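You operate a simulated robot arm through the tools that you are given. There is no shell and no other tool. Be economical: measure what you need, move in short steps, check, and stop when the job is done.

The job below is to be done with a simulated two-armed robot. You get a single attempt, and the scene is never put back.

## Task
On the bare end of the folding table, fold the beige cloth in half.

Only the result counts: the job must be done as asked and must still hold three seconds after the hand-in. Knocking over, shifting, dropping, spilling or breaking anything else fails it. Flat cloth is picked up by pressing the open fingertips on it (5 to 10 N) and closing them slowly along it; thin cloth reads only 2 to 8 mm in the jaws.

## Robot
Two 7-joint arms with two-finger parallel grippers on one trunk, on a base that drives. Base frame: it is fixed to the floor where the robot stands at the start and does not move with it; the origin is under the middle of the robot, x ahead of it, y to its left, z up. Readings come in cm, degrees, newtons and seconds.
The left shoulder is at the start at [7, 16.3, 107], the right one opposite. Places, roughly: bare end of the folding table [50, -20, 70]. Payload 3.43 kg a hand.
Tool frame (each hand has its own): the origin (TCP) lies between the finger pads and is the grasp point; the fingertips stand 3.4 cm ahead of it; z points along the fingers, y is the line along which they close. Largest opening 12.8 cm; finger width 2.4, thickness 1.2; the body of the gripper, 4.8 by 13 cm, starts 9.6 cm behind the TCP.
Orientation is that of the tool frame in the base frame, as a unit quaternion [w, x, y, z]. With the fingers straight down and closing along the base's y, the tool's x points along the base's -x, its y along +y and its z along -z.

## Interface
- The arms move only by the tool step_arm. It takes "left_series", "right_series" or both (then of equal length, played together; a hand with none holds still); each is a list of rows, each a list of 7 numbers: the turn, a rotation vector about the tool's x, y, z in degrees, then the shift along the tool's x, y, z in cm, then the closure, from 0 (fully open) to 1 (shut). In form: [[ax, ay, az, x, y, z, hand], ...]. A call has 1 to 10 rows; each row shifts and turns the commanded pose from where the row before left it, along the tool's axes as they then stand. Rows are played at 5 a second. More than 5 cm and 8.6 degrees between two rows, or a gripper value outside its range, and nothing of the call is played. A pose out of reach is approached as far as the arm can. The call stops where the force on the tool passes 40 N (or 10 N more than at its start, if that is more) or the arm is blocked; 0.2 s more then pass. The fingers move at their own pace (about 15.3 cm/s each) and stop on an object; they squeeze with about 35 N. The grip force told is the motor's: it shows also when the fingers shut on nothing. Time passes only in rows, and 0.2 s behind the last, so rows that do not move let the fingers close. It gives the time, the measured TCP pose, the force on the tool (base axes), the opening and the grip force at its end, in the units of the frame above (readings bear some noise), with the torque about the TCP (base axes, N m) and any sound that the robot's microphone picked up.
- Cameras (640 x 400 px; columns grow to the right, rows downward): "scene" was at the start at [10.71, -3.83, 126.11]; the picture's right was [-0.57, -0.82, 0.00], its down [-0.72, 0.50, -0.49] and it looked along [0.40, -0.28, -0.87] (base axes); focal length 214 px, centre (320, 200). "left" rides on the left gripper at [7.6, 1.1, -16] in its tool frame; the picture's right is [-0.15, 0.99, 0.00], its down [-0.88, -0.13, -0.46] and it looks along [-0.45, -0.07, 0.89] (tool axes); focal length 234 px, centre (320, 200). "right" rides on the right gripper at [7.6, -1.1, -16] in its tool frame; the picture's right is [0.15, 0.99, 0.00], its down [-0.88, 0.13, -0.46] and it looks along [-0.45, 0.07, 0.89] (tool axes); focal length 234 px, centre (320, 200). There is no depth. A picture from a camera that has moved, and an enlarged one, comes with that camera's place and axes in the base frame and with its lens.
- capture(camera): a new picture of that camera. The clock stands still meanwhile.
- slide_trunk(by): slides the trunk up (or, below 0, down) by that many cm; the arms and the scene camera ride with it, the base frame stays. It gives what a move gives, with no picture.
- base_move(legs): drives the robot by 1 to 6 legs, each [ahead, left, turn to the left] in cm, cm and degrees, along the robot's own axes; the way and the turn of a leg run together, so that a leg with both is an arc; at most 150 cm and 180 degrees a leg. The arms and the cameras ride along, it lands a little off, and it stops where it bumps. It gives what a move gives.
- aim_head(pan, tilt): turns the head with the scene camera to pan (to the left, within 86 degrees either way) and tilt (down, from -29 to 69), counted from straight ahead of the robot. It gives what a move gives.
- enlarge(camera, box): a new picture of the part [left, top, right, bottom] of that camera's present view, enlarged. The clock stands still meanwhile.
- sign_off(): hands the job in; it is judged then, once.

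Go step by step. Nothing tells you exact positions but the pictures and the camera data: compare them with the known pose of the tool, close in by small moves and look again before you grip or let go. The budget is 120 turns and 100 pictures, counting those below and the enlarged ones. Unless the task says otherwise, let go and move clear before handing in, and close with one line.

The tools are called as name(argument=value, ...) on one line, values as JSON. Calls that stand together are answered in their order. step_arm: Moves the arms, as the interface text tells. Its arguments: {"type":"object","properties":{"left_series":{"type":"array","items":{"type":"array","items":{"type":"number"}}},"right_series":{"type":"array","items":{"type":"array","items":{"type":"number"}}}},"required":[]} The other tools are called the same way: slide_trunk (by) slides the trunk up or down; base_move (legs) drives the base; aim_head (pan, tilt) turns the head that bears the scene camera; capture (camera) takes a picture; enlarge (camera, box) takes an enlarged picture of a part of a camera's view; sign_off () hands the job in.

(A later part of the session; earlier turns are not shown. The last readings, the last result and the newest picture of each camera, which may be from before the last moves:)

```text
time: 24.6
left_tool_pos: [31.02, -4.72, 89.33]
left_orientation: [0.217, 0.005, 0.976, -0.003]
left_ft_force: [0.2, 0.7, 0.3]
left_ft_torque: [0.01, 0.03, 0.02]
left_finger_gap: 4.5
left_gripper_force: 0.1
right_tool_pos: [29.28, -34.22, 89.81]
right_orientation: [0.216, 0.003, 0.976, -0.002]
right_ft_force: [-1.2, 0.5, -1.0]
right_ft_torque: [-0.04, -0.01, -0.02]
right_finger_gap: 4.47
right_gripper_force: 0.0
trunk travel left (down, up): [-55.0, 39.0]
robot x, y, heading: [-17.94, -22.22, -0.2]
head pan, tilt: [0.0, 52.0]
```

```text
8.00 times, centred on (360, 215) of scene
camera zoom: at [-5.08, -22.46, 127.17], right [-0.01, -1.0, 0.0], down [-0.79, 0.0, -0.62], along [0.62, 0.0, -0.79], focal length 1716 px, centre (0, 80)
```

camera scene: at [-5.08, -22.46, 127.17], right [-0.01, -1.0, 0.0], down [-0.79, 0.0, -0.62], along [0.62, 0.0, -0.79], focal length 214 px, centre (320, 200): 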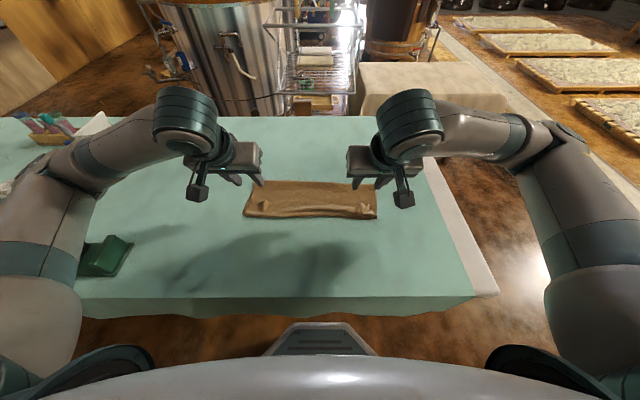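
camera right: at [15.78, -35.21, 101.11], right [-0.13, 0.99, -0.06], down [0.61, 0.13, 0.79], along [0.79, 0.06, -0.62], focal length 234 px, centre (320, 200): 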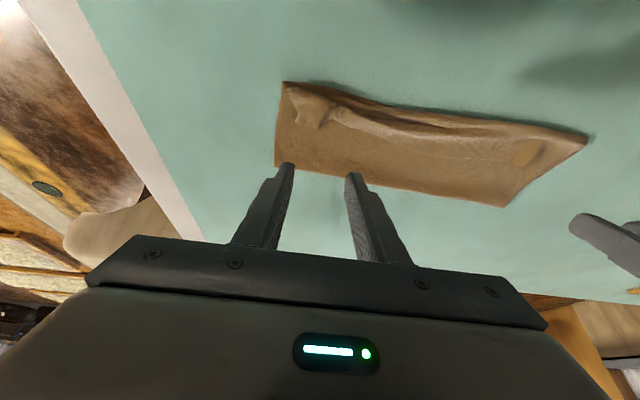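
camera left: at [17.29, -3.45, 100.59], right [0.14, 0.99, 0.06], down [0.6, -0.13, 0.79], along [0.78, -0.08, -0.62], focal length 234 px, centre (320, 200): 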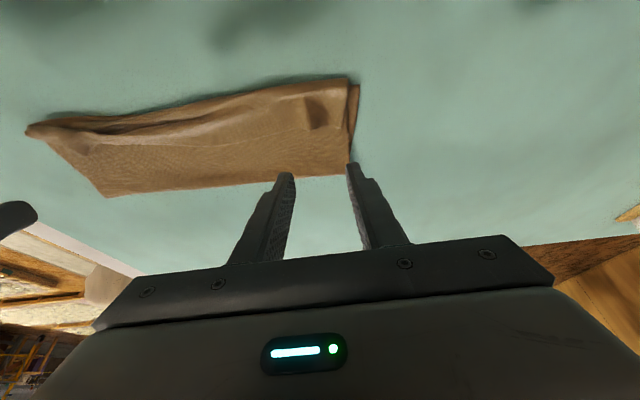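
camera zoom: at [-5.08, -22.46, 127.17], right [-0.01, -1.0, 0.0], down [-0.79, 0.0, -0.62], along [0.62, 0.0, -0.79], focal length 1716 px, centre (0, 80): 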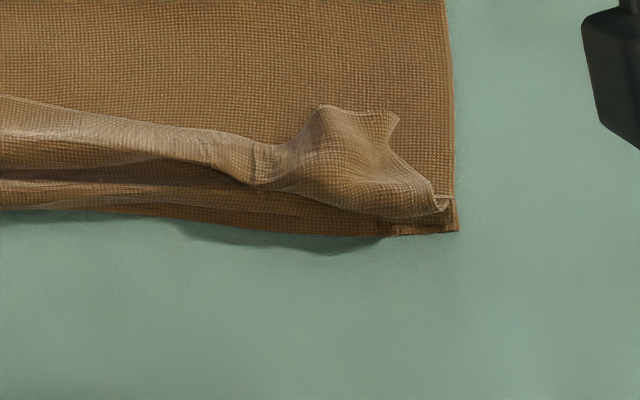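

The last ~3–5 cm of the flap edge is turned back on top as a hem. I'll use the open fingertips as a rake: set the tools vertical behind the hem (x≈39), then sweep low toward −x to flip it over flat.

step_arm(left_series=[[0, 8.4, 0, 0, 0, 0, 0], [0, 8.4, 0, 0, 0, 0, 0], [0, 8.2, 0, 0, 0, 0, 0], [0, 0, 0, -2.83, -1.1, 1.67, 0], [0, 0, 0, -2.83, -1.1, 1.67, 0], [0, 0, 0, -2.83, -1.1, 1.67, 0], [0, 0, 0, 0, 0, 0, 0]], right_series=[[0, 8.4, 0, 0, 0, 0, 0], [0, 8.4, 0, 0, 0, 0, 0], [0, 8.2, 0, 0, 0, 0, 0], [0, 0, 0, -2.9, 0.73, 1.83, 0], [0, 0, 0, -2.9, 0.73, 1.83, 0], [0, 0, 0, -2.9, 0.73, 1.83, 0], [0, 0, 0, 0, 0, 0, 0]])

capture(camera="left")

capture(camera="right")

```text
time: 26.2
left_tool_pos: [39.78, -8.27, 84.37]
left_orientation: [0.001, 0.006, 1.0, -0.002]
left_ft_force: [0.8, 0.4, -0.5]
left_ft_torque: [0.02, -0.01, -0.03]
left_finger_gap: 12.8
left_gripper_force: 0.0
right_tool_pos: [38.08, -32.01, 84.5]
right_orientation: [0.0, 0.003, 1.0, -0.001]
right_ft_force: [-1.0, -0.9, -0.2]
right_ft_torque: [0.01, -0.02, 0.01]
right_finger_gap: 12.78
right_gripper_force: 0.0
trunk travel left (down, up): [-55.0, 39.0]
robot x, y, heading: [-17.62, -22.44, -0.3]
head pan, tilt: [0.0, 52.0]
```

```text
65 pictures are left
camera left: at [31.99, -7.01, 100.18], right [0.16, 0.99, 0.0], down [0.88, -0.14, 0.46], along [0.45, -0.08, -0.89], focal length 234 px, centre (320, 200)
```

left: 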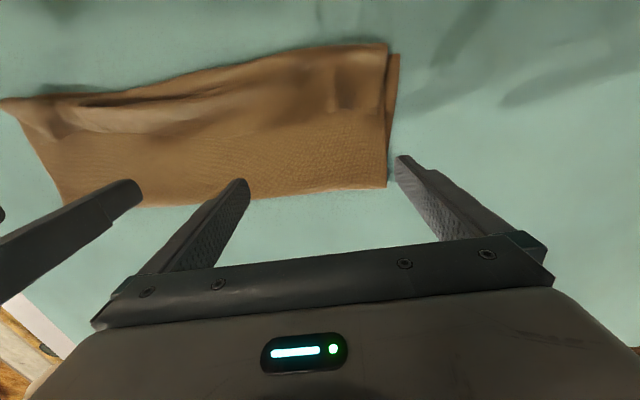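

```text
64 pictures are left
camera right: at [30.49, -33.09, 100.45], right [-0.14, 0.99, 0.0], down [0.88, 0.13, 0.46], along [0.45, 0.06, -0.89], focal length 234 px, centre (320, 200)
```

right: 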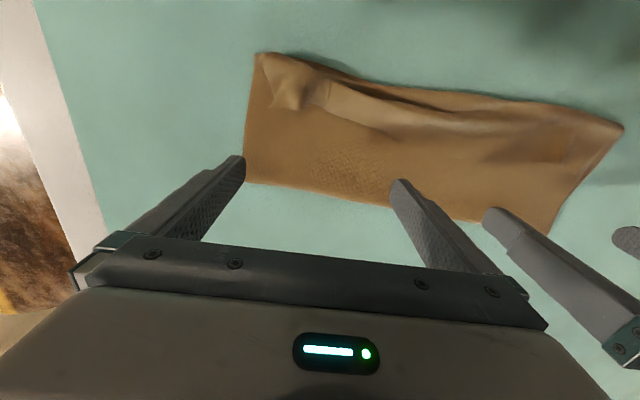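

enlarge(camera="left", box=[0, 20, 420, 220])

enlarge(camera="right", box=[230, 30, 640, 240])

```text
1.52 times, centred on (210, 120) of left
camera zoom: at [31.99, -7.01, 100.18], right [0.16, 0.99, 0.0], down [0.88, -0.14, 0.46], along [0.45, -0.08, -0.89], focal length 357 px, centre (488, 322)
```

zoom: 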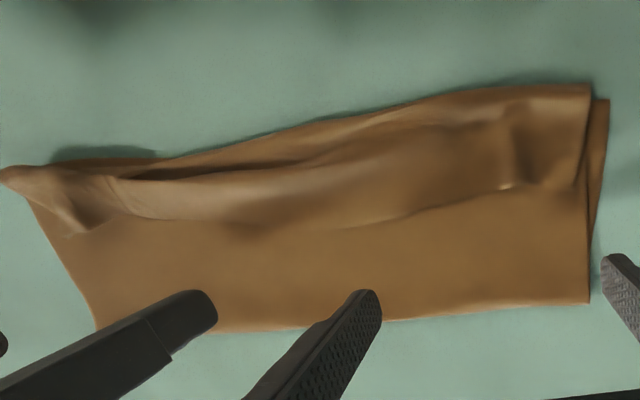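

```text
1.56 times, centred on (435, 135) of right
camera zoom: at [30.49, -33.09, 100.45], right [-0.14, 0.99, 0.0], down [0.88, 0.13, 0.46], along [0.45, 0.06, -0.89], focal length 366 px, centre (140, 302)
```

zoom: 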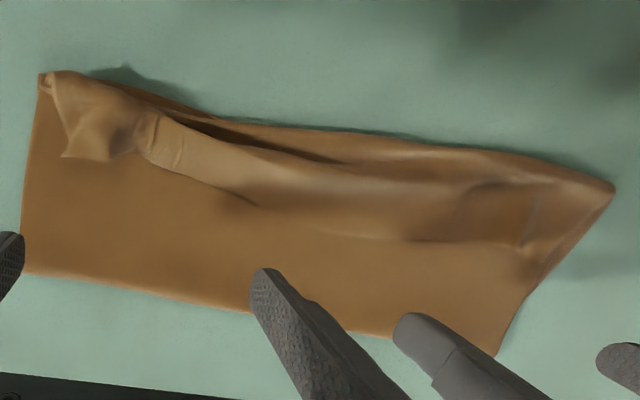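

The hem's free edge lies at x≈34–36. I'll lower the fingertips just above the flap behind it and sweep toward −x.

step_arm(left_series=[[0, 0, 0, 0, 0, 3, 0], [0, 0, 0, 0, 0, 3, 0], [0, 0, 0, 0, 0, 0, 0]], right_series=[[0, 0, 0, 0, 0, 3, 0], [0, 0, 0, 0, 0, 3.1, 0], [0, 0, 0, 0, 0, 0, 0]])

capture(camera="left")

capture(camera="right")

```text
time: 27.0
left_tool_pos: [39.95, -8.13, 78.12]
left_orientation: [0.001, 0.005, 1.0, -0.002]
left_ft_force: [-0.2, 0.2, -0.9]
left_ft_torque: [0.0, -0.05, 0.0]
left_finger_gap: 12.8
left_gripper_force: 0.0
right_tool_pos: [38.13, -31.85, 78.44]
right_orientation: [0.0, 0.004, 1.0, 0.0]
right_ft_force: [-1.0, 1.3, 0.0]
right_ft_torque: [0.03, 0.02, -0.05]
right_finger_gap: 12.82
right_gripper_force: 0.0
trunk travel left (down, up): [-55.0, 39.0]
robot x, y, heading: [-18.21, -22.19, -0.2]
head pan, tilt: [0.0, 52.0]
```

```text
61 pictures are left
camera left: at [32.17, -6.87, 94.01], right [0.16, 0.99, 0.0], down [0.88, -0.14, 0.46], along [0.45, -0.08, -0.89], focal length 234 px, centre (320, 200)
```

left: 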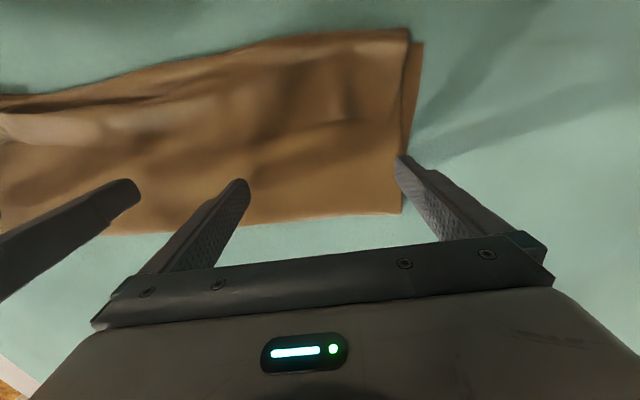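

```text
60 pictures are left
camera right: at [30.57, -32.93, 94.46], right [-0.14, 0.99, 0.0], down [0.88, 0.13, 0.46], along [0.45, 0.06, -0.89], focal length 234 px, centre (320, 200)
```

right: 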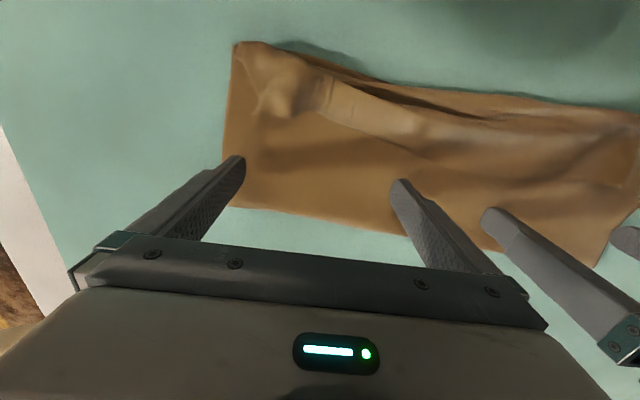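

step_arm(left_series=[[0, 0, 0, 0, -1.5, 0, 0], [0, 0, 0, 1.5, 0, 0, 0], [0, 0, 0, 1.5, 0, 0, 0], [0, 0, 0, 1.5, 0, 0, 0], [0, 0, 0, 1.5, 0, 0, 0], [0, 0, 0, 1.5, 0, 0, 0], [0, 0, 0, 1.5, 0, 0, 0]], right_series=[[0, 0, 0, 0, 1.5, 0.15, 0], [0, 0, 0, 1.5, 0, 0, 0], [0, 0, 0, 1.5, 0, 0, 0], [0, 0, 0, 1.5, 0, 0, 0], [0, 0, 0, 1.5, 0, 0, 0], [0, 0, 0, 1.5, 0, 0, 0], [0, 0, 0, 1.5, 0, 0, 0]])

capture(camera="left")

capture(camera="right")

```text
time: 28.6
left_tool_pos: [30.73, -9.8, 78.49]
left_orientation: [-0.001, 0.006, 1.0, -0.003]
left_ft_force: [0.7, 0.0, 0.0]
left_ft_torque: [-0.02, -0.02, 0.0]
left_finger_gap: 12.81
left_gripper_force: 0.0
right_tool_pos: [29.14, -30.45, 78.38]
right_orientation: [0.0, 0.002, 1.0, -0.001]
right_ft_force: [-0.3, 0.4, -0.6]
right_ft_torque: [0.07, 0.0, -0.01]
right_finger_gap: 12.81
right_gripper_force: 0.1
trunk travel left (down, up): [-55.0, 39.0]
robot x, y, heading: [-17.73, -22.43, -0.2]
head pan, tilt: [0.0, 52.0]
```

```text
59 pictures are left
camera left: at [23.03, -8.43, 94.3], right [0.16, 0.99, 0.0], down [0.88, -0.14, 0.46], along [0.45, -0.08, -0.89], focal length 234 px, centre (320, 200)
```

left: 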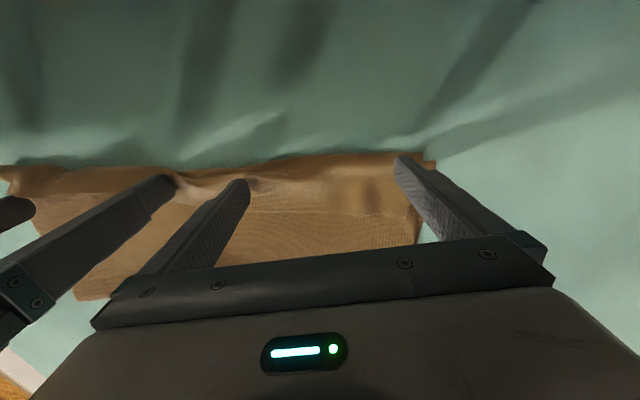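

```text
58 pictures are left
camera right: at [21.63, -31.59, 94.3], right [-0.14, 0.99, 0.0], down [0.88, 0.13, 0.46], along [0.45, 0.06, -0.89], focal length 234 px, centre (320, 200)
```

right: 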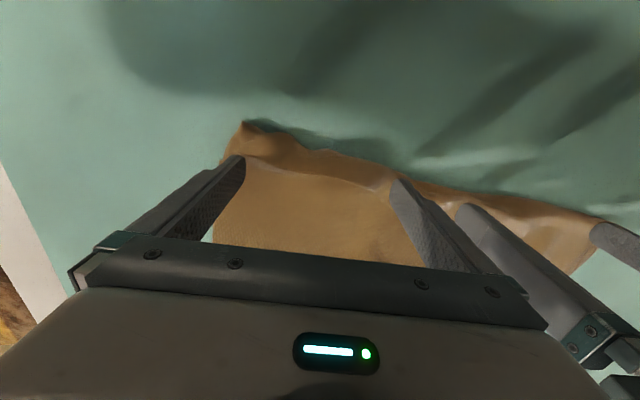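

step_arm(left_series=[[0, 0, 0, 1.5, 0, 0, 0], [0, 0, 0, 1.5, 0, 0, 0], [0, 0, 0, 0, 0, -3, 0], [0, 0, 0, 0, 0, -4, 0], [0, 0, 0, 0, 0, -4, 0]], right_series=[[0, 0, 0, 1.5, 0, 0, 0], [0, 0, 0, 1.5, 0, 0, 0], [0, 0, 0, 0, 0, -3, 0], [0, 0, 0, 0, 0, -4, 0], [0, 0, 0, 0, 0, -4, 0]])

capture(camera="left")

capture(camera="right")

```text
time: 29.8
left_tool_pos: [27.58, -9.51, 89.56]
left_orientation: [0.0, 0.005, 1.0, -0.003]
left_ft_force: [0.3, -0.3, 0.6]
left_ft_torque: [0.01, 0.04, 0.01]
left_finger_gap: 12.79
left_gripper_force: 0.1
right_tool_pos: [26.38, -30.33, 89.18]
right_orientation: [0.0, 0.003, 1.0, -0.002]
right_ft_force: [0.2, -0.2, 0.0]
right_ft_torque: [0.0, -0.03, -0.02]
right_finger_gap: 12.78
right_gripper_force: 0.0
trunk travel left (down, up): [-55.0, 39.0]
robot x, y, heading: [-18.06, -22.52, -0.2]
head pan, tilt: [0.0, 52.0]
```

```text
57 pictures are left
camera left: at [19.92, -8.17, 105.41], right [0.16, 0.99, 0.0], down [0.88, -0.14, 0.46], along [0.45, -0.08, -0.89], focal length 234 px, centre (320, 200)
```

left: 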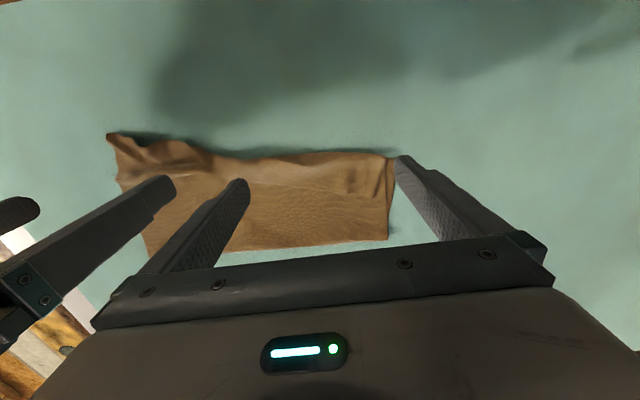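

```text
56 pictures are left
camera right: at [18.7, -31.51, 105.05], right [-0.14, 0.99, 0.0], down [0.88, 0.13, 0.46], along [0.45, 0.06, -0.89], focal length 234 px, centre (320, 200)
```

right: 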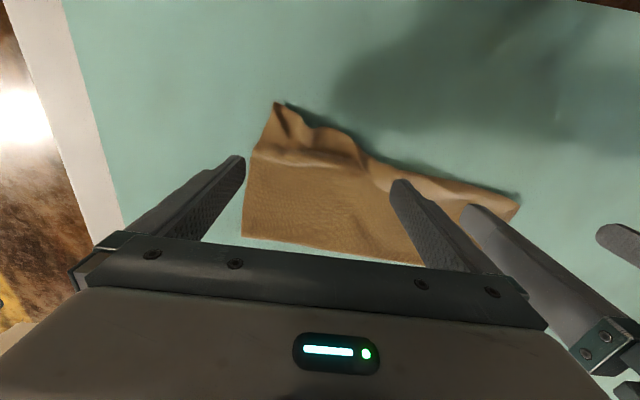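

The right part of the hem flipped out and now overhangs; the left needs work. I'll lift the hands higher and look at the whole.

step_arm(left_series=[[0, 0, 0, 0, 3, -4, 0], [0, 0, 0, 0, 4, -3, 0], [0, 0, 0, 0, 4, 0, 0], [0, 0, 0, 0, 4, 0, 0]], right_series=[[0, 0, 0, 0, -3, -4, 0], [0, 0, 0, 0, -4, -3, 0], [0, 0, 0, 0, -4, 0, 0], [0, 0, 0, 0, -4, 0, 0]])

enlarge(camera="scene", box=[210, 160, 410, 285])

capture(camera="left")

capture(camera="right")

```text
time: 30.8
left_tool_pos: [27.4, 5.27, 96.36]
left_orientation: [0.001, 0.006, 1.0, -0.003]
left_ft_force: [-0.1, -0.2, 0.4]
left_ft_torque: [0.0, -0.05, 0.02]
left_finger_gap: 12.81
left_gripper_force: 0.0
right_tool_pos: [26.11, -45.44, 96.02]
right_orientation: [0.0, 0.003, 1.0, 0.0]
right_ft_force: [-0.6, -0.6, 0.1]
right_ft_torque: [-0.01, -0.05, 0.0]
right_finger_gap: 12.79
right_gripper_force: 0.1
trunk travel left (down, up): [-55.0, 39.0]
robot x, y, heading: [-18.03, -22.26, -0.4]
head pan, tilt: [0.0, 52.0]
```

```text
3.20 times, centred on (310, 222) of scene
camera zoom: at [-5.2, -22.52, 127.21], right [-0.01, -1.0, 0.0], down [-0.79, 0.0, -0.62], along [0.62, 0.0, -0.79], focal length 686 px, centre (352, 128)
```

zoom: 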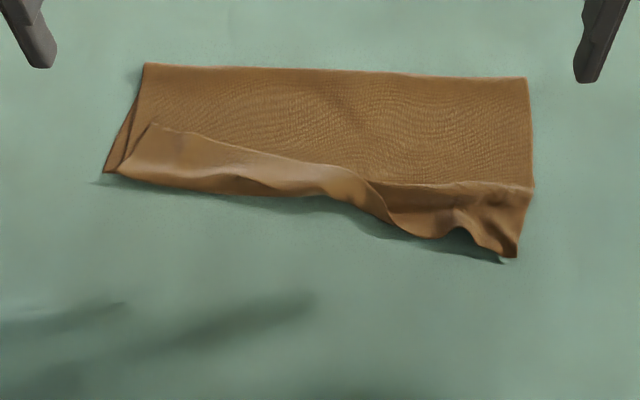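

```text
54 pictures are left
camera left: at [19.73, 6.56, 112.25], right [0.16, 0.99, 0.0], down [0.88, -0.14, 0.46], along [0.45, -0.08, -0.89], focal length 234 px, centre (320, 200)
```

left: 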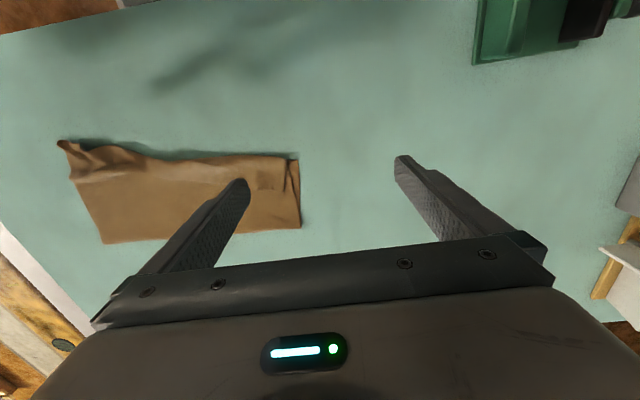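

```text
53 pictures are left
camera right: at [18.63, -46.57, 111.9], right [-0.14, 0.99, 0.0], down [0.88, 0.13, 0.46], along [0.45, 0.06, -0.89], focal length 234 px, centre (320, 200)
```

right: 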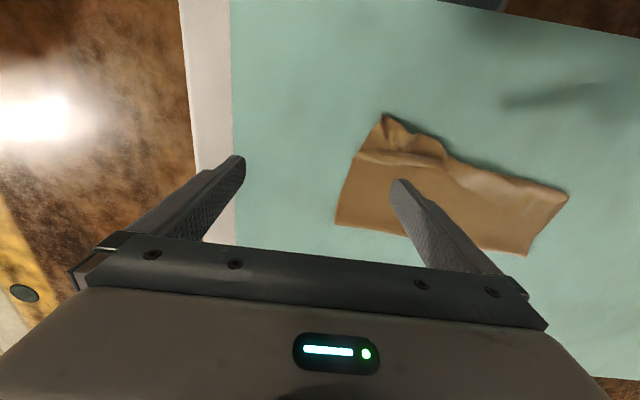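

Now the right part of the flap overhangs (edge at x≈22, fold at ≈44–45), while the left is still hemmed back. I'll sweep the left hem again with the tips in light contact.

step_arm(left_series=[[0, 0, 0, -2.18, -2.63, 2.07, 0], [0, 0, 0, -2.18, -2.63, 2.07, 0], [0, 0, 0, -2.18, -2.63, 2.07, 0], [0, 0, 0, -2.18, -2.63, 2.07, 0], [0, 0, 0, -2.18, -2.63, 2.07, 0], [0, 0, 0, -2.18, -2.63, 2.07, 0], [0, 0, 0, 0, 0, 3, 0], [0, 0, 0, 0, 0, 3, 0], [0, 0, 0, 0, 0, 0.2, 0], [0, 0, 0, 0, 0, 0, 0]])

```text
time: 33.0
left_tool_pos: [40.67, -10.4, 77.7]
left_orientation: [0.0, 0.005, 1.0, -0.003]
left_ft_force: [-0.2, 0.3, 0.2]
left_ft_torque: [-0.03, 0.0, -0.02]
left_finger_gap: 12.8
left_gripper_force: 0.1
right_tool_pos: [26.3, -45.34, 95.86]
right_orientation: [0.0, 0.003, 1.0, 0.0]
right_ft_force: [-0.5, -0.5, -0.2]
right_ft_torque: [0.02, -0.01, 0.0]
right_finger_gap: 12.79
right_gripper_force: 0.1
trunk travel left (down, up): [-55.0, 39.0]
robot x, y, heading: [-17.98, -22.19, -0.3]
head pan, tilt: [0.0, 52.0]
```

step_arm(left_series=[[0, 0, 0, 0, 0, 0.15, 0], [0, 0, 0, 1, 0, 0, 0], [0, 0, 0, 1, 0, 0, 0], [0, 0, 0, 1, 0, 0, 0], [0, 0, 0, 1, 0, 0, 0], [0, 0, 0, 1, 0, 0, 0]])

capture(camera="left")

enlarge(camera="scene", box=[210, 160, 410, 285])

```text
time: 34.4
left_tool_pos: [35.44, -10.55, 77.84]
left_orientation: [-0.001, 0.005, 1.0, -0.003]
left_ft_force: [0.9, -0.3, -1.0]
left_ft_torque: [0.02, 0.01, -0.02]
left_finger_gap: 12.77
left_gripper_force: 0.1
right_tool_pos: [26.36, -45.33, 95.88]
right_orientation: [0.0, 0.003, 1.0, -0.001]
right_ft_force: [0.0, 0.7, 0.8]
right_ft_torque: [-0.01, 0.0, 0.01]
right_finger_gap: 12.83
right_gripper_force: 0.1
trunk travel left (down, up): [-55.0, 39.0]
robot x, y, heading: [-17.91, -22.54, -0.4]
head pan, tilt: [0.0, 52.0]
```

```text
52 pictures are left
camera left: at [27.84, -9.17, 93.58], right [0.16, 0.99, 0.0], down [0.88, -0.14, 0.46], along [0.45, -0.08, -0.89], focal length 234 px, centre (320, 200)
```

left: 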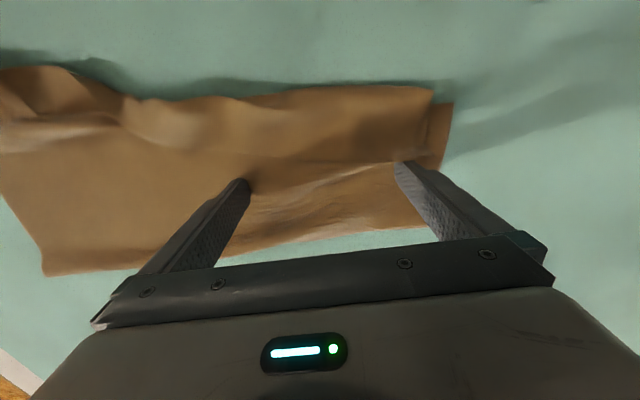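

```text
3.20 times, centred on (310, 222) of scene
camera zoom: at [-5.04, -22.48, 127.18], right [-0.01, -1.0, 0.0], down [-0.79, 0.0, -0.62], along [0.62, 0.0, -0.79], focal length 686 px, centre (352, 128)
```

zoom: 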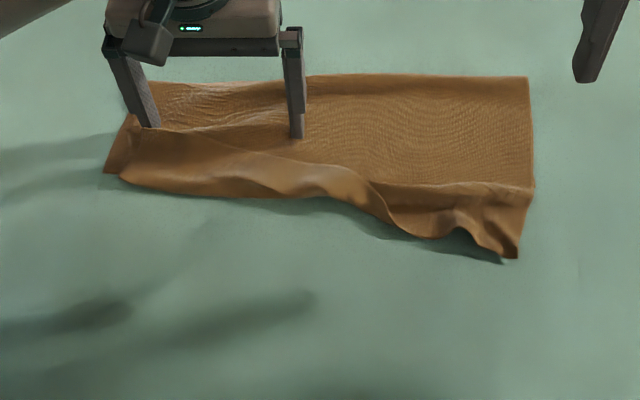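

step_arm(left_series=[[0, 0, 0, 0, 0, -0.2, 0], [0, 0, 0, 1, 0, 0, 0], [0, 0, 0, 1, 0, 0, 0], [0, 0, 0, 1, 0, 0, 0], [0, 0, 0, 1, 0, 0, 0], [0, 0, 0, 1, 0, 0, 0], [0, 0, 0, 1, 0, 0, 0]])

enlarge(camera="scene", box=[210, 160, 410, 285])

capture(camera="left")

```text
time: 36.0
left_tool_pos: [29.68, -10.37, 77.82]
left_orientation: [0.0, 0.006, 1.0, -0.003]
left_ft_force: [0.9, -0.7, 0.4]
left_ft_torque: [-0.02, -0.05, -0.01]
left_finger_gap: 12.79
left_gripper_force: 0.1
right_tool_pos: [26.25, -45.39, 95.86]
right_orientation: [0.0, 0.002, 1.0, -0.001]
right_ft_force: [0.0, -0.4, 1.1]
right_ft_torque: [0.0, 0.02, -0.01]
right_finger_gap: 12.8
right_gripper_force: 0.1
trunk travel left (down, up): [-55.0, 39.0]
robot x, y, heading: [-17.73, -22.51, -0.4]
head pan, tilt: [0.0, 52.0]
```

```text
3.20 times, centred on (310, 222) of scene
camera zoom: at [-5.04, -22.49, 127.18], right [-0.01, -1.0, 0.0], down [-0.79, 0.0, -0.62], along [0.62, 0.0, -0.79], focal length 686 px, centre (352, 128)
```

zoom: 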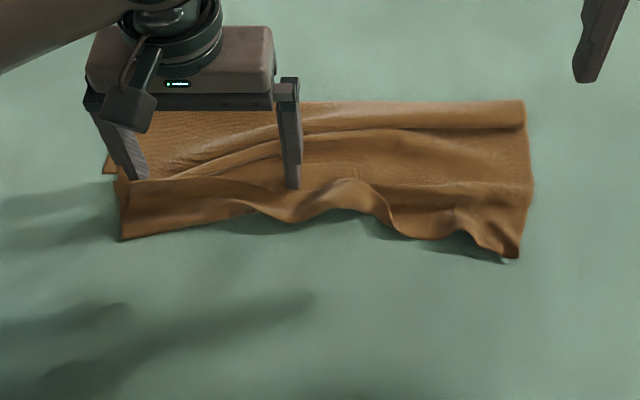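

```text
49 pictures are left
camera left: at [22.04, -9.08, 93.74], right [0.16, 0.99, -0.01], down [0.88, -0.14, 0.46], along [0.45, -0.08, -0.89], focal length 234 px, centre (320, 200)
```

left: 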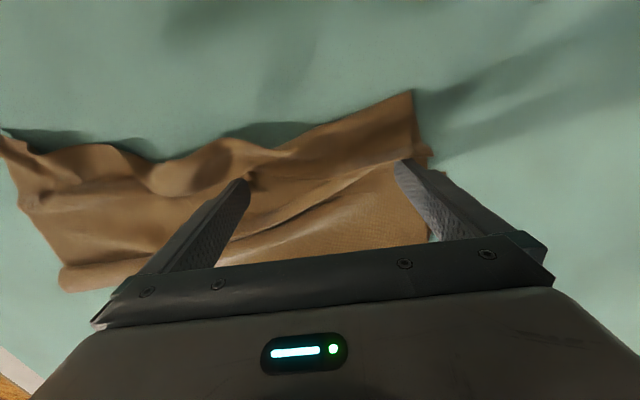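

Left hem is now flipped: the whole flap edge overhangs on the near side, corners at about (24.3,−2.5) and (22.4,−36.5). Next I re-pinch the flap near both corners, where only one layer lies on the table, and re-lay it aligned.

step_arm(left_series=[[0, 0, 0, 0, 0, -3, 0], [0, 0, 0, 0, 0, -3, 0], [0, 0, 0, 1.7, 2, 0, 0.6], [0, 0, 0, 1.7, 1.9, 0, 0.6], [0, 0, 0, 0, 0, 3.5, 0.6]], right_series=[[0, 0, 0, 0.36, 2.42, 3.18, 0.6], [0, 0, 0, 0.36, 2.42, 3.18, 0.6], [0, 0, 0, 0.36, 2.42, 3.18, 0.6], [0, 0, 0, 0.36, 2.42, 3.18, 0.6], [0, 0, 0, 0.36, 2.42, 3.18, 0.6]])

capture(camera="left")

capture(camera="right")

enlarge(camera="scene", box=[210, 160, 410, 285])

```text
time: 37.2
left_tool_pos: [26.18, -6.37, 80.18]
left_orientation: [0.0, 0.006, 1.0, -0.003]
left_ft_force: [-0.4, -0.1, 0.1]
left_ft_torque: [-0.01, 0.02, 0.01]
left_finger_gap: 5.11
left_gripper_force: 0.1
right_tool_pos: [24.55, -33.04, 80.09]
right_orientation: [0.0, 0.002, 1.0, -0.001]
right_ft_force: [-0.6, -0.1, 1.1]
right_ft_torque: [-0.05, -0.02, 0.0]
right_finger_gap: 5.1
right_gripper_force: 0.0
trunk travel left (down, up): [-55.0, 39.0]
robot x, y, heading: [-18.06, -22.18, -0.4]
head pan, tilt: [0.0, 52.0]
```

```text
48 pictures are left
camera left: at [18.66, -5.11, 96.02], right [0.16, 0.99, -0.01], down [0.88, -0.14, 0.46], along [0.45, -0.08, -0.89], focal length 234 px, centre (320, 200)
```

left: 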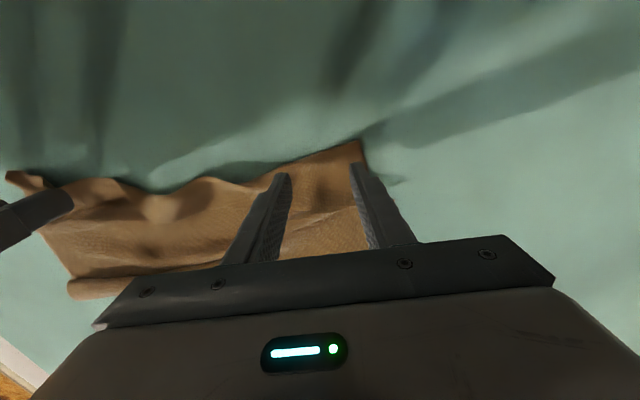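

```text
47 pictures are left
camera right: at [17.09, -34.37, 96.14], right [-0.14, 0.99, 0.0], down [0.88, 0.13, 0.46], along [0.45, 0.06, -0.89], focal length 234 px, centre (320, 200)
```

right: 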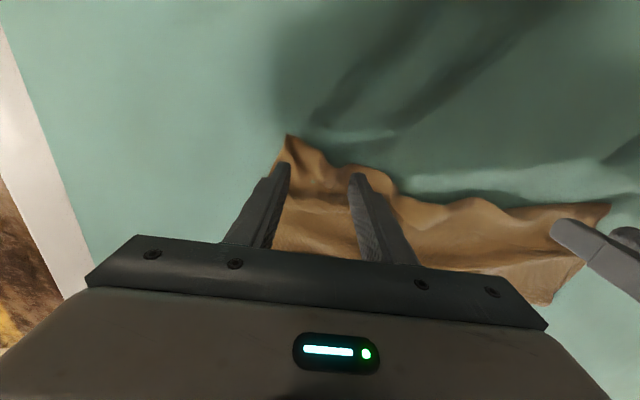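

```text
3.20 times, centred on (310, 222) of scene
camera zoom: at [-4.92, -22.4, 127.18], right [-0.01, -1.0, 0.0], down [-0.79, 0.0, -0.61], along [0.61, 0.0, -0.79], focal length 686 px, centre (352, 128)
```

zoom: 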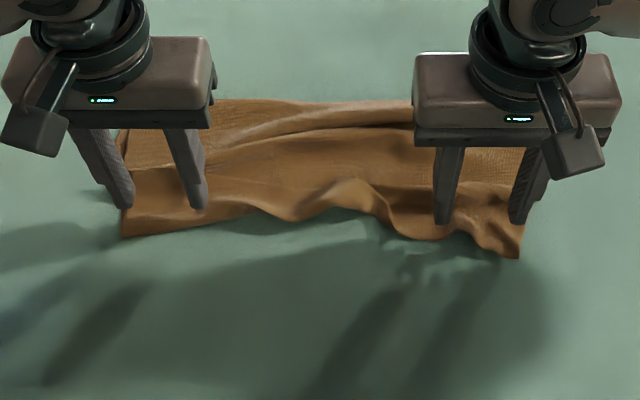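

Both hands sit over the single-layer overhang. I'll nudge inward, then press.

step_arm(left_series=[[0, 0, 0, 0.5, -0.8, 0, 0.6], [0, 0, 0, 0, 0, 1, 0.6], [0, 0, 0, 0, 0, 1, 0.6], [0, 0, 0, 0, 0, 0.6, 0.6], [0, 0, 0, 0, 0, 0, 0.6]], right_series=[[0, 0, 0, 0.3, 0.9, 0, 0.6], [0, 0, 0, 0, 0, 1, 0.6], [0, 0, 0, 0, 0, 1, 0.6], [0, 0, 0, 0, 0, 0.5, 0.6], [0, 0, 0, 0, 0, 0, 0.6]])

```text
time: 38.4
left_tool_pos: [25.85, -7.25, 77.64]
left_orientation: [-0.001, 0.005, 1.0, -0.003]
left_ft_force: [0.4, -0.1, 0.8]
left_ft_torque: [0.0, 0.0, -0.03]
left_finger_gap: 5.14
left_gripper_force: 0.0
right_tool_pos: [24.25, -32.48, 77.78]
right_orientation: [0.0, 0.002, 1.0, -0.001]
right_ft_force: [-0.6, 0.3, 0.1]
right_ft_torque: [-0.01, -0.01, 0.01]
right_finger_gap: 5.11
right_gripper_force: 0.1
trunk travel left (down, up): [-55.0, 39.0]
robot x, y, heading: [-17.89, -22.52, -0.1]
head pan, tilt: [0.0, 52.0]
```

step_arm(left_series=[[0, 0, 0, 0, 0, 0.2, 0.6], [0, 0, 0, 0, 0, 0, 0.6]], right_series=[[0, 0, 0, 0, 0, 0.25, 0.6], [0, 0, 0, 0, 0, 0, 0.6]])

```text
time: 39.0
left_tool_pos: [25.84, -7.16, 77.77]
left_orientation: [0.0, 0.005, 1.0, -0.002]
left_ft_force: [-0.5, -0.7, 1.7]
left_ft_torque: [0.01, -0.03, 0.01]
left_finger_gap: 5.11
left_gripper_force: 0.0
right_tool_pos: [24.15, -32.4, 77.53]
right_orientation: [0.001, 0.003, 1.0, 0.0]
right_ft_force: [1.4, -2.9, 17.9]
right_ft_torque: [-0.24, -0.02, 0.03]
right_finger_gap: 5.15
right_gripper_force: 0.0
trunk travel left (down, up): [-55.0, 39.0]
robot x, y, heading: [-17.97, -22.67, -0.5]
head pan, tilt: [0.0, 52.0]
```

step_arm(left_series=[[0, 0, 0, 0, 0, 0.13, 0.6], [0, 0, 0, 0, 0, 0, 0.6]], right_series=[[0, 0, 0, 0, 0, -0.12, 0.6], [0, 0, 0, 0, 0, 0, 0.6]])

```text
time: 39.6
left_tool_pos: [25.72, -7.16, 77.68]
left_orientation: [0.002, 0.005, 1.0, -0.003]
left_ft_force: [-1.2, -1.3, 26.2]
left_ft_torque: [0.86, 0.02, 0.03]
left_finger_gap: 5.06
left_gripper_force: 0.0
right_tool_pos: [24.02, -32.45, 77.56]
right_orientation: [0.0, 0.002, 1.0, 0.001]
right_ft_force: [0.2, 0.1, 1.0]
right_ft_torque: [0.01, 0.02, -0.01]
right_finger_gap: 5.1
right_gripper_force: 0.1
trunk travel left (down, up): [-55.0, 39.0]
robot x, y, heading: [-17.91, -22.21, -0.4]
head pan, tilt: [0.0, 52.0]
```

step_arm(left_series=[[0, 0, 0, 0, 0, -0.08, 0.6], [0, 0, 0, 0, 0, 0, 0.6]], right_series=[[0, 0, 0, 0, 0, 0.05, 0.6], [0, 0, 0, 0, 0, 0, 0.6]])

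```text
time: 40.2
left_tool_pos: [25.76, -7.22, 77.7]
left_orientation: [0.001, 0.005, 1.0, -0.003]
left_ft_force: [1.2, -1.6, 20.8]
left_ft_torque: [0.65, -0.07, -0.07]
left_finger_gap: 5.04
left_gripper_force: 0.0
right_tool_pos: [23.98, -32.52, 77.6]
right_orientation: [0.001, 0.003, 1.0, 0.0]
right_ft_force: [-1.1, -0.1, 2.0]
right_ft_torque: [0.02, 0.05, 0.01]
right_finger_gap: 5.14
right_gripper_force: 0.1
trunk travel left (down, up): [-55.0, 39.0]
robot x, y, heading: [-18.23, -22.37, -0.3]
head pan, tilt: [0.0, 52.0]
```

step_arm(left_series=[[0, 0, 0, 0, 0, -0.14, 0.6], [0, 0, 0, 0, 0, 0, 0.6]], right_series=[[0, 0, 0, 0, 0, 0.04, 0.6], [0, 0, 0, 0, 0, 0, 0.6]])

```text
time: 40.8
left_tool_pos: [25.84, -7.24, 77.6]
left_orientation: [0.0, 0.005, 1.0, -0.002]
left_ft_force: [2.5, 0.0, 4.6]
left_ft_torque: [0.14, -0.08, -0.1]
left_finger_gap: 5.1
left_gripper_force: 0.0
right_tool_pos: [24.07, -32.48, 77.5]
right_orientation: [0.0, 0.002, 1.0, -0.001]
right_ft_force: [-4.1, -3.7, 13.3]
right_ft_torque: [-0.09, 0.15, -0.02]
right_finger_gap: 5.1
right_gripper_force: 0.1
trunk travel left (down, up): [-55.0, 39.0]
robot x, y, heading: [-17.91, -21.85, -0.2]
head pan, tilt: [0.0, 52.0]
```

Contact is about right on both; closing slowly.

step_arm(left_series=[[0, 0, 0, 0, 0, 0.03, 0.64], [0, 0, 0, 0, 0, 0, 0.68], [0, 0, 0, 0, 0, 0, 0.72], [0, 0, 0, 0, 0, 0, 0.76], [0, 0, 0, 0, 0, 0, 0.8], [0, 0, 0, 0, 0, 0, 0.84], [0, 0, 0, 0, 0, 0, 0.88], [0, 0, 0, 0, 0, 0, 0.92], [0, 0, 0, 0, 0, 0, 0.96], [0, 0, 0, 0, 0, 0, 1.0]], right_series=[[0, 0, 0, 0, 0, -0.02, 0.64], [0, 0, 0, 0, 0, 0, 0.68], [0, 0, 0, 0, 0, 0, 0.72], [0, 0, 0, 0, 0, 0, 0.76], [0, 0, 0, 0, 0, 0, 0.8], [0, 0, 0, 0, 0, 0, 0.84], [0, 0, 0, 0, 0, 0, 0.88], [0, 0, 0, 0, 0, 0, 0.92], [0, 0, 0, 0, 0, 0, 0.96], [0, 0, 0, 0, 0, 0, 1.0]])

capture(camera="left")

capture(camera="right")

```text
time: 43.0
left_tool_pos: [25.73, -7.33, 77.64]
left_orientation: [0.001, 0.006, 1.0, -0.004]
left_ft_force: [-1.1, -8.5, 5.3]
left_ft_torque: [-0.23, 0.09, -0.07]
left_finger_gap: 0.27
left_gripper_force: 35.1
right_tool_pos: [24.01, -32.44, 77.59]
right_orientation: [0.001, 0.002, 1.0, -0.001]
right_ft_force: [1.0, 7.1, 2.9]
right_ft_torque: [0.23, -0.07, 0.13]
right_finger_gap: 0.26
right_gripper_force: 34.5
trunk travel left (down, up): [-55.0, 39.0]
robot x, y, heading: [-17.74, -22.37, -0.5]
head pan, tilt: [0.0, 52.0]
```

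```text
45 pictures are left
camera left: at [18.16, -5.96, 93.53], right [0.16, 0.99, -0.01], down [0.88, -0.14, 0.46], along [0.45, -0.08, -0.89], focal length 234 px, centre (320, 200)
```

left: 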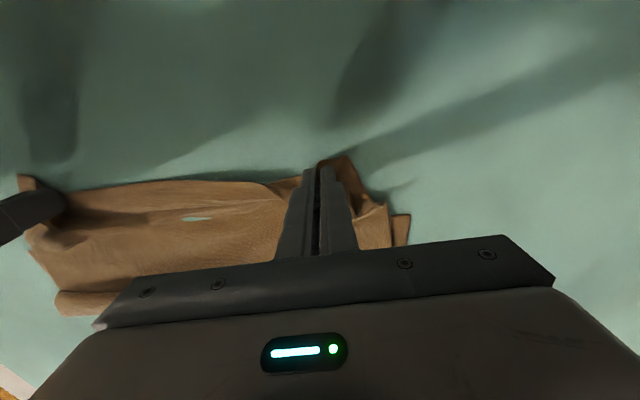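

```text
44 pictures are left
camera right: at [16.47, -33.58, 93.54], right [-0.14, 0.99, 0.0], down [0.88, 0.13, 0.46], along [0.45, 0.06, -0.89], focal length 234 px, centre (320, 200)
```

right: 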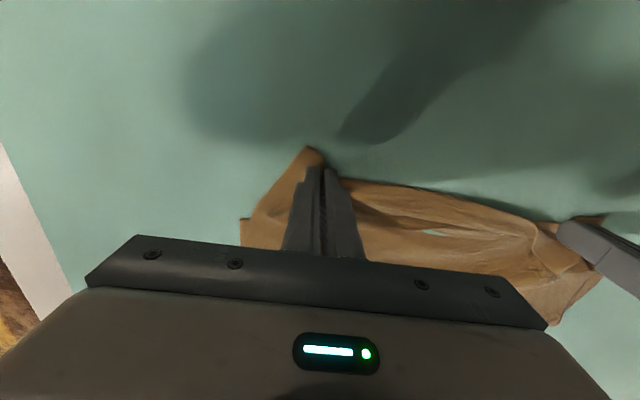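

Both hands hold the flap edge. I'll lift it back up to over the fold line, spreading the hands slightly to straighten the edge.

step_arm(left_series=[[0, 0, 0, -1.5, 0.3, -3, 1], [0, 0, 0, -3, 0.4, -3, 1], [0, 0, 0, -3.8, 0.4, -2, 1], [0, 0, 0, -4, 0.4, -1.5, 1], [0, 0, 0, -4, 0.2, -1, 1], [0, 0, 0, -4, 0, -0.5, 1], [0, 0, 0, 0, 0, 0, 1]], right_series=[[0, 0, 0, -1.5, -0.4, -3, 1], [0, 0, 0, -3, -0.6, -3, 1], [0, 0, 0, -3.8, -0.6, -2, 1], [0, 0, 0, -4, -0.6, -1.5, 1], [0, 0, 0, -4, -0.3, -1, 1], [0, 0, 0, -4, 0, -0.5, 1], [0, 0, 0, 0, 0, 0, 1]])

capture(camera="scene")

capture(camera="left")

```text
time: 44.2
left_tool_pos: [41.16, -6.46, 87.48]
left_orientation: [0.001, 0.01, 1.0, -0.01]
left_ft_force: [-0.9, -21.9, 0.2]
left_ft_torque: [-0.74, 0.01, -0.14]
left_finger_gap: 0.29
left_gripper_force: 35.4
right_tool_pos: [39.66, -34.41, 88.03]
right_orientation: [-0.001, -0.002, 1.0, 0.007]
right_ft_force: [1.2, 20.9, -0.4]
right_ft_torque: [0.67, -0.01, 0.26]
right_finger_gap: 0.29
right_gripper_force: 34.8
trunk travel left (down, up): [-55.0, 39.0]
robot x, y, heading: [-17.76, -22.34, -0.1]
head pan, tilt: [0.0, 52.0]
stopped in row 6 (right hand): the force on the tool passed its limit (the readings are from after the stop); the commanded pose is now the measured one
```

```text
43 pictures are left
camera scene: at [-4.92, -22.52, 127.16], right [-0.01, -1.0, 0.0], down [-0.79, 0.0, -0.61], along [0.61, 0.0, -0.79], focal length 214 px, centre (320, 200)
```

scene: 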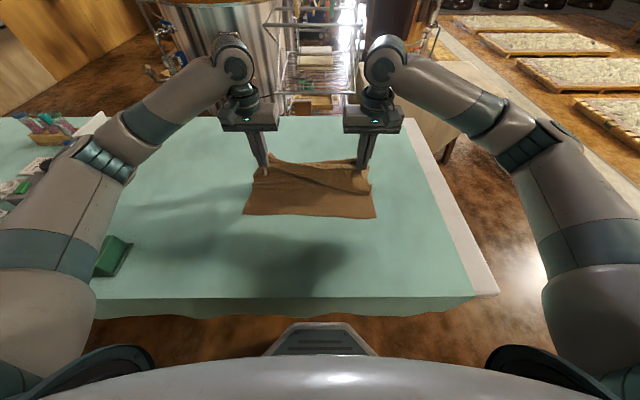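

```text
42 pictures are left
camera left: at [33.44, -4.97, 103.45], right [0.17, 0.99, -0.02], down [0.88, -0.14, 0.46], along [0.45, -0.09, -0.89], focal length 234 px, centre (320, 200)
```

left: 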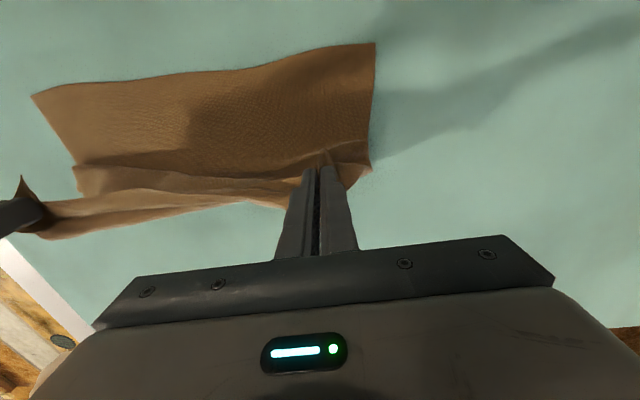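

Edge is taut; I'll relax the spread slightly and carry on to x≈50 to reopen the fold.

step_arm(left_series=[[0, 0, 0, -2.5, -0.4, 0, 1], [0, 0, 0, -2.5, 0, 0, 1], [0, 0, 0, -2, 0, 0, 1], [0, 0, 0, -2, 0, 0, 1], [0, 0, 0, 0, 0, 0, 1]], right_series=[[0, 0, 0, -2.5, 0.4, 0, 1], [0, 0, 0, -2.5, 0, 0, 1], [0, 0, 0, -2, 0, 0, 1], [0, 0, 0, -2, 0, 0, 1], [0, 0, 0, 0, 0, 0, 1]])

capture(camera="left")

capture(camera="right")

enlarge(camera="scene", box=[210, 140, 410, 265])

```text
time: 45.4
left_tool_pos: [50.2, -6.7, 87.8]
left_orientation: [0.0, 0.008, 1.0, -0.008]
left_ft_force: [0.0, -13.4, 0.3]
left_ft_torque: [-0.5, 0.01, -0.1]
left_finger_gap: 0.25
left_gripper_force: 34.9
right_tool_pos: [48.64, -34.2, 88.39]
right_orientation: [0.0, 0.001, 1.0, 0.004]
right_ft_force: [0.4, 13.3, -0.3]
right_ft_torque: [0.41, 0.0, 0.17]
right_finger_gap: 0.28
right_gripper_force: 34.5
trunk travel left (down, up): [-55.0, 39.0]
robot x, y, heading: [-18.01, -22.36, -0.2]
head pan, tilt: [0.0, 52.0]
```

```text
41 pictures are left
camera left: at [42.44, -5.24, 103.63], right [0.16, 0.99, -0.01], down [0.88, -0.14, 0.46], along [0.45, -0.09, -0.89], focal length 234 px, centre (320, 200)
```

left: 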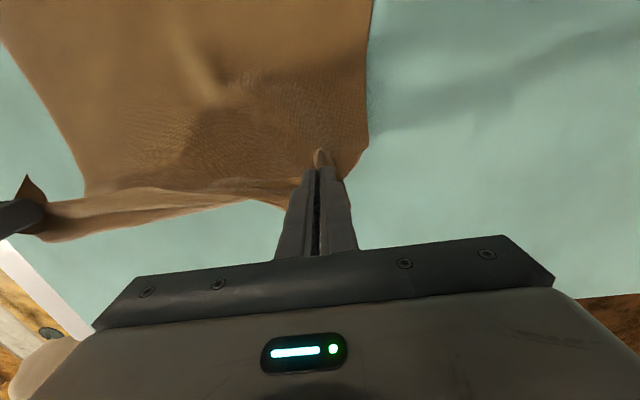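

```text
40 pictures are left
camera right: at [41.11, -35.48, 104.29], right [-0.15, 0.99, 0.01], down [0.88, 0.13, 0.46], along [0.45, 0.07, -0.89], focal length 234 px, centre (320, 200)
```

right: 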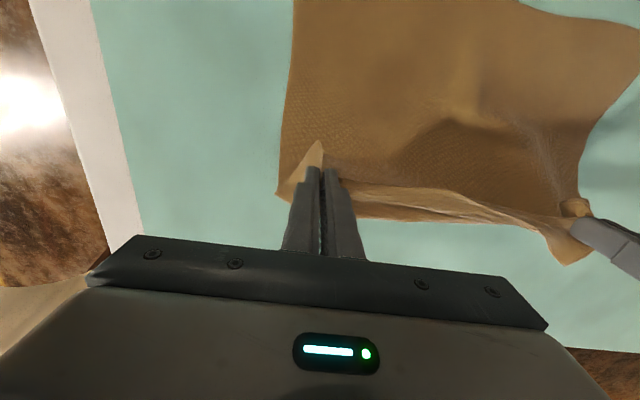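

```text
3.20 times, centred on (310, 202) of scene
camera zoom: at [-5.08, -22.48, 127.19], right [-0.01, -1.0, 0.0], down [-0.79, 0.0, -0.62], along [0.62, 0.0, -0.79], focal length 686 px, centre (352, 192)
```

zoom: 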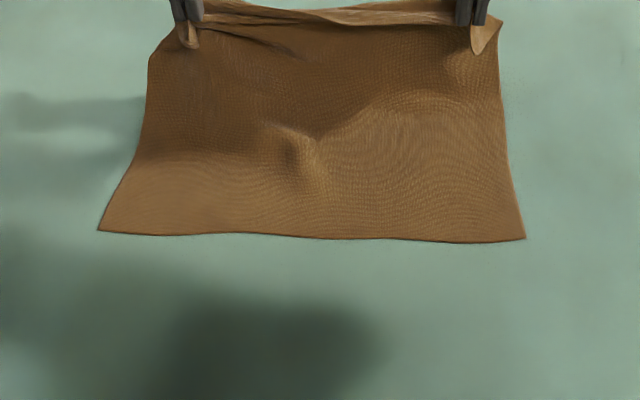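

The cloth is back to a clean open state, near edge intact at x≈31.5/30. Now I re-lay it with a lower path so the fold line isn't pulled in; the pinch already faces the right way, so no tilt is needed.

step_arm(left_series=[[0, 0, 0, 3, 0.25, 0.2, 1], [0, 0, 0, 3, 0.25, 0.8, 1], [0, 0, 0, 3, 0.25, 1.3, 1], [0, 0, 0, 3, 0.25, 2, 1], [0, 0, 0, 2.5, 0.25, 2.3, 1], [0, 0, 0, 2, 0.25, 2, 1], [0, 0, 0, 0, 0, 0, 1]], right_series=[[0, 0, 0, 3, 0.25, 0.5, 1], [0, 0, 0, 3, 0.25, 1, 1], [0, 0, 0, 3, 0.25, 1.4, 1], [0, 0, 0, 3, 0.25, 2, 1], [0, 0, 0, 2.5, 0.25, 2.3, 1], [0, 0, 0, 2, 0.25, 2, 1], [0, 0, 0, 0, 0, 0, 1]])

capture(camera="left")

capture(camera="right")

enlarge(camera="scene", box=[210, 140, 410, 265])

```text
time: 47.0
left_tool_pos: [33.79, -4.81, 78.98]
left_orientation: [0.0, 0.007, 1.0, -0.008]
left_ft_force: [0.0, -22.5, 0.0]
left_ft_torque: [-0.79, 0.03, -0.13]
left_finger_gap: 0.27
left_gripper_force: 34.6
right_tool_pos: [32.08, -32.75, 78.67]
right_orientation: [0.0, 0.001, 1.0, 0.005]
right_ft_force: [0.3, 20.8, 0.6]
right_ft_torque: [0.71, -0.03, 0.25]
right_finger_gap: 0.31
right_gripper_force: 34.5
trunk travel left (down, up): [-55.0, 39.0]
robot x, y, heading: [-17.75, -22.32, -0.2]
head pan, tilt: [0.0, 52.0]
```

```text
38 pictures are left
camera left: at [26.06, -3.46, 94.9], right [0.16, 0.99, -0.01], down [0.88, -0.14, 0.46], along [0.45, -0.09, -0.89], focal length 234 px, centre (320, 200)
```

left: 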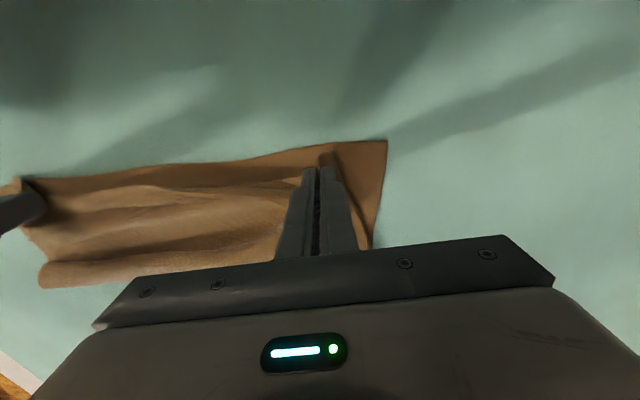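

```text
37 pictures are left
camera right: at [24.48, -34.16, 94.71], right [-0.15, 0.99, 0.01], down [0.88, 0.12, 0.46], along [0.45, 0.07, -0.89], focal length 234 px, centre (320, 200)
```

right: 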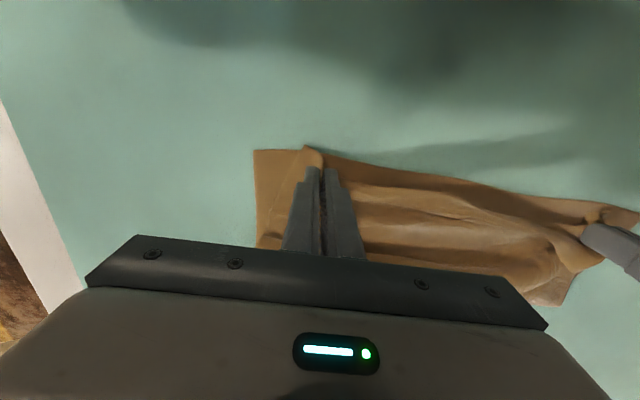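

```text
3.20 times, centred on (310, 202) of scene
camera zoom: at [-4.99, -22.49, 127.18], right [-0.01, -1.0, 0.0], down [-0.79, 0.0, -0.62], along [0.62, 0.0, -0.79], focal length 686 px, centre (352, 192)
```

zoom: 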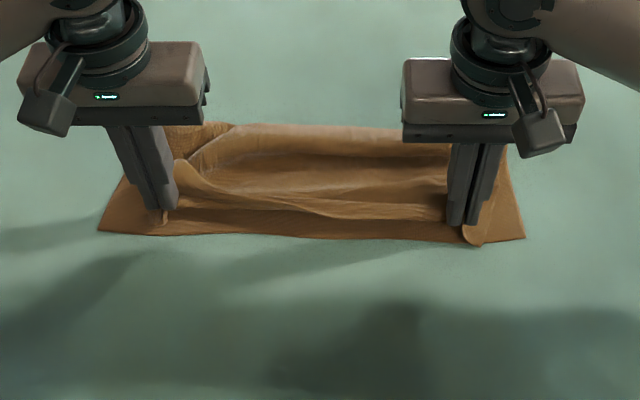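

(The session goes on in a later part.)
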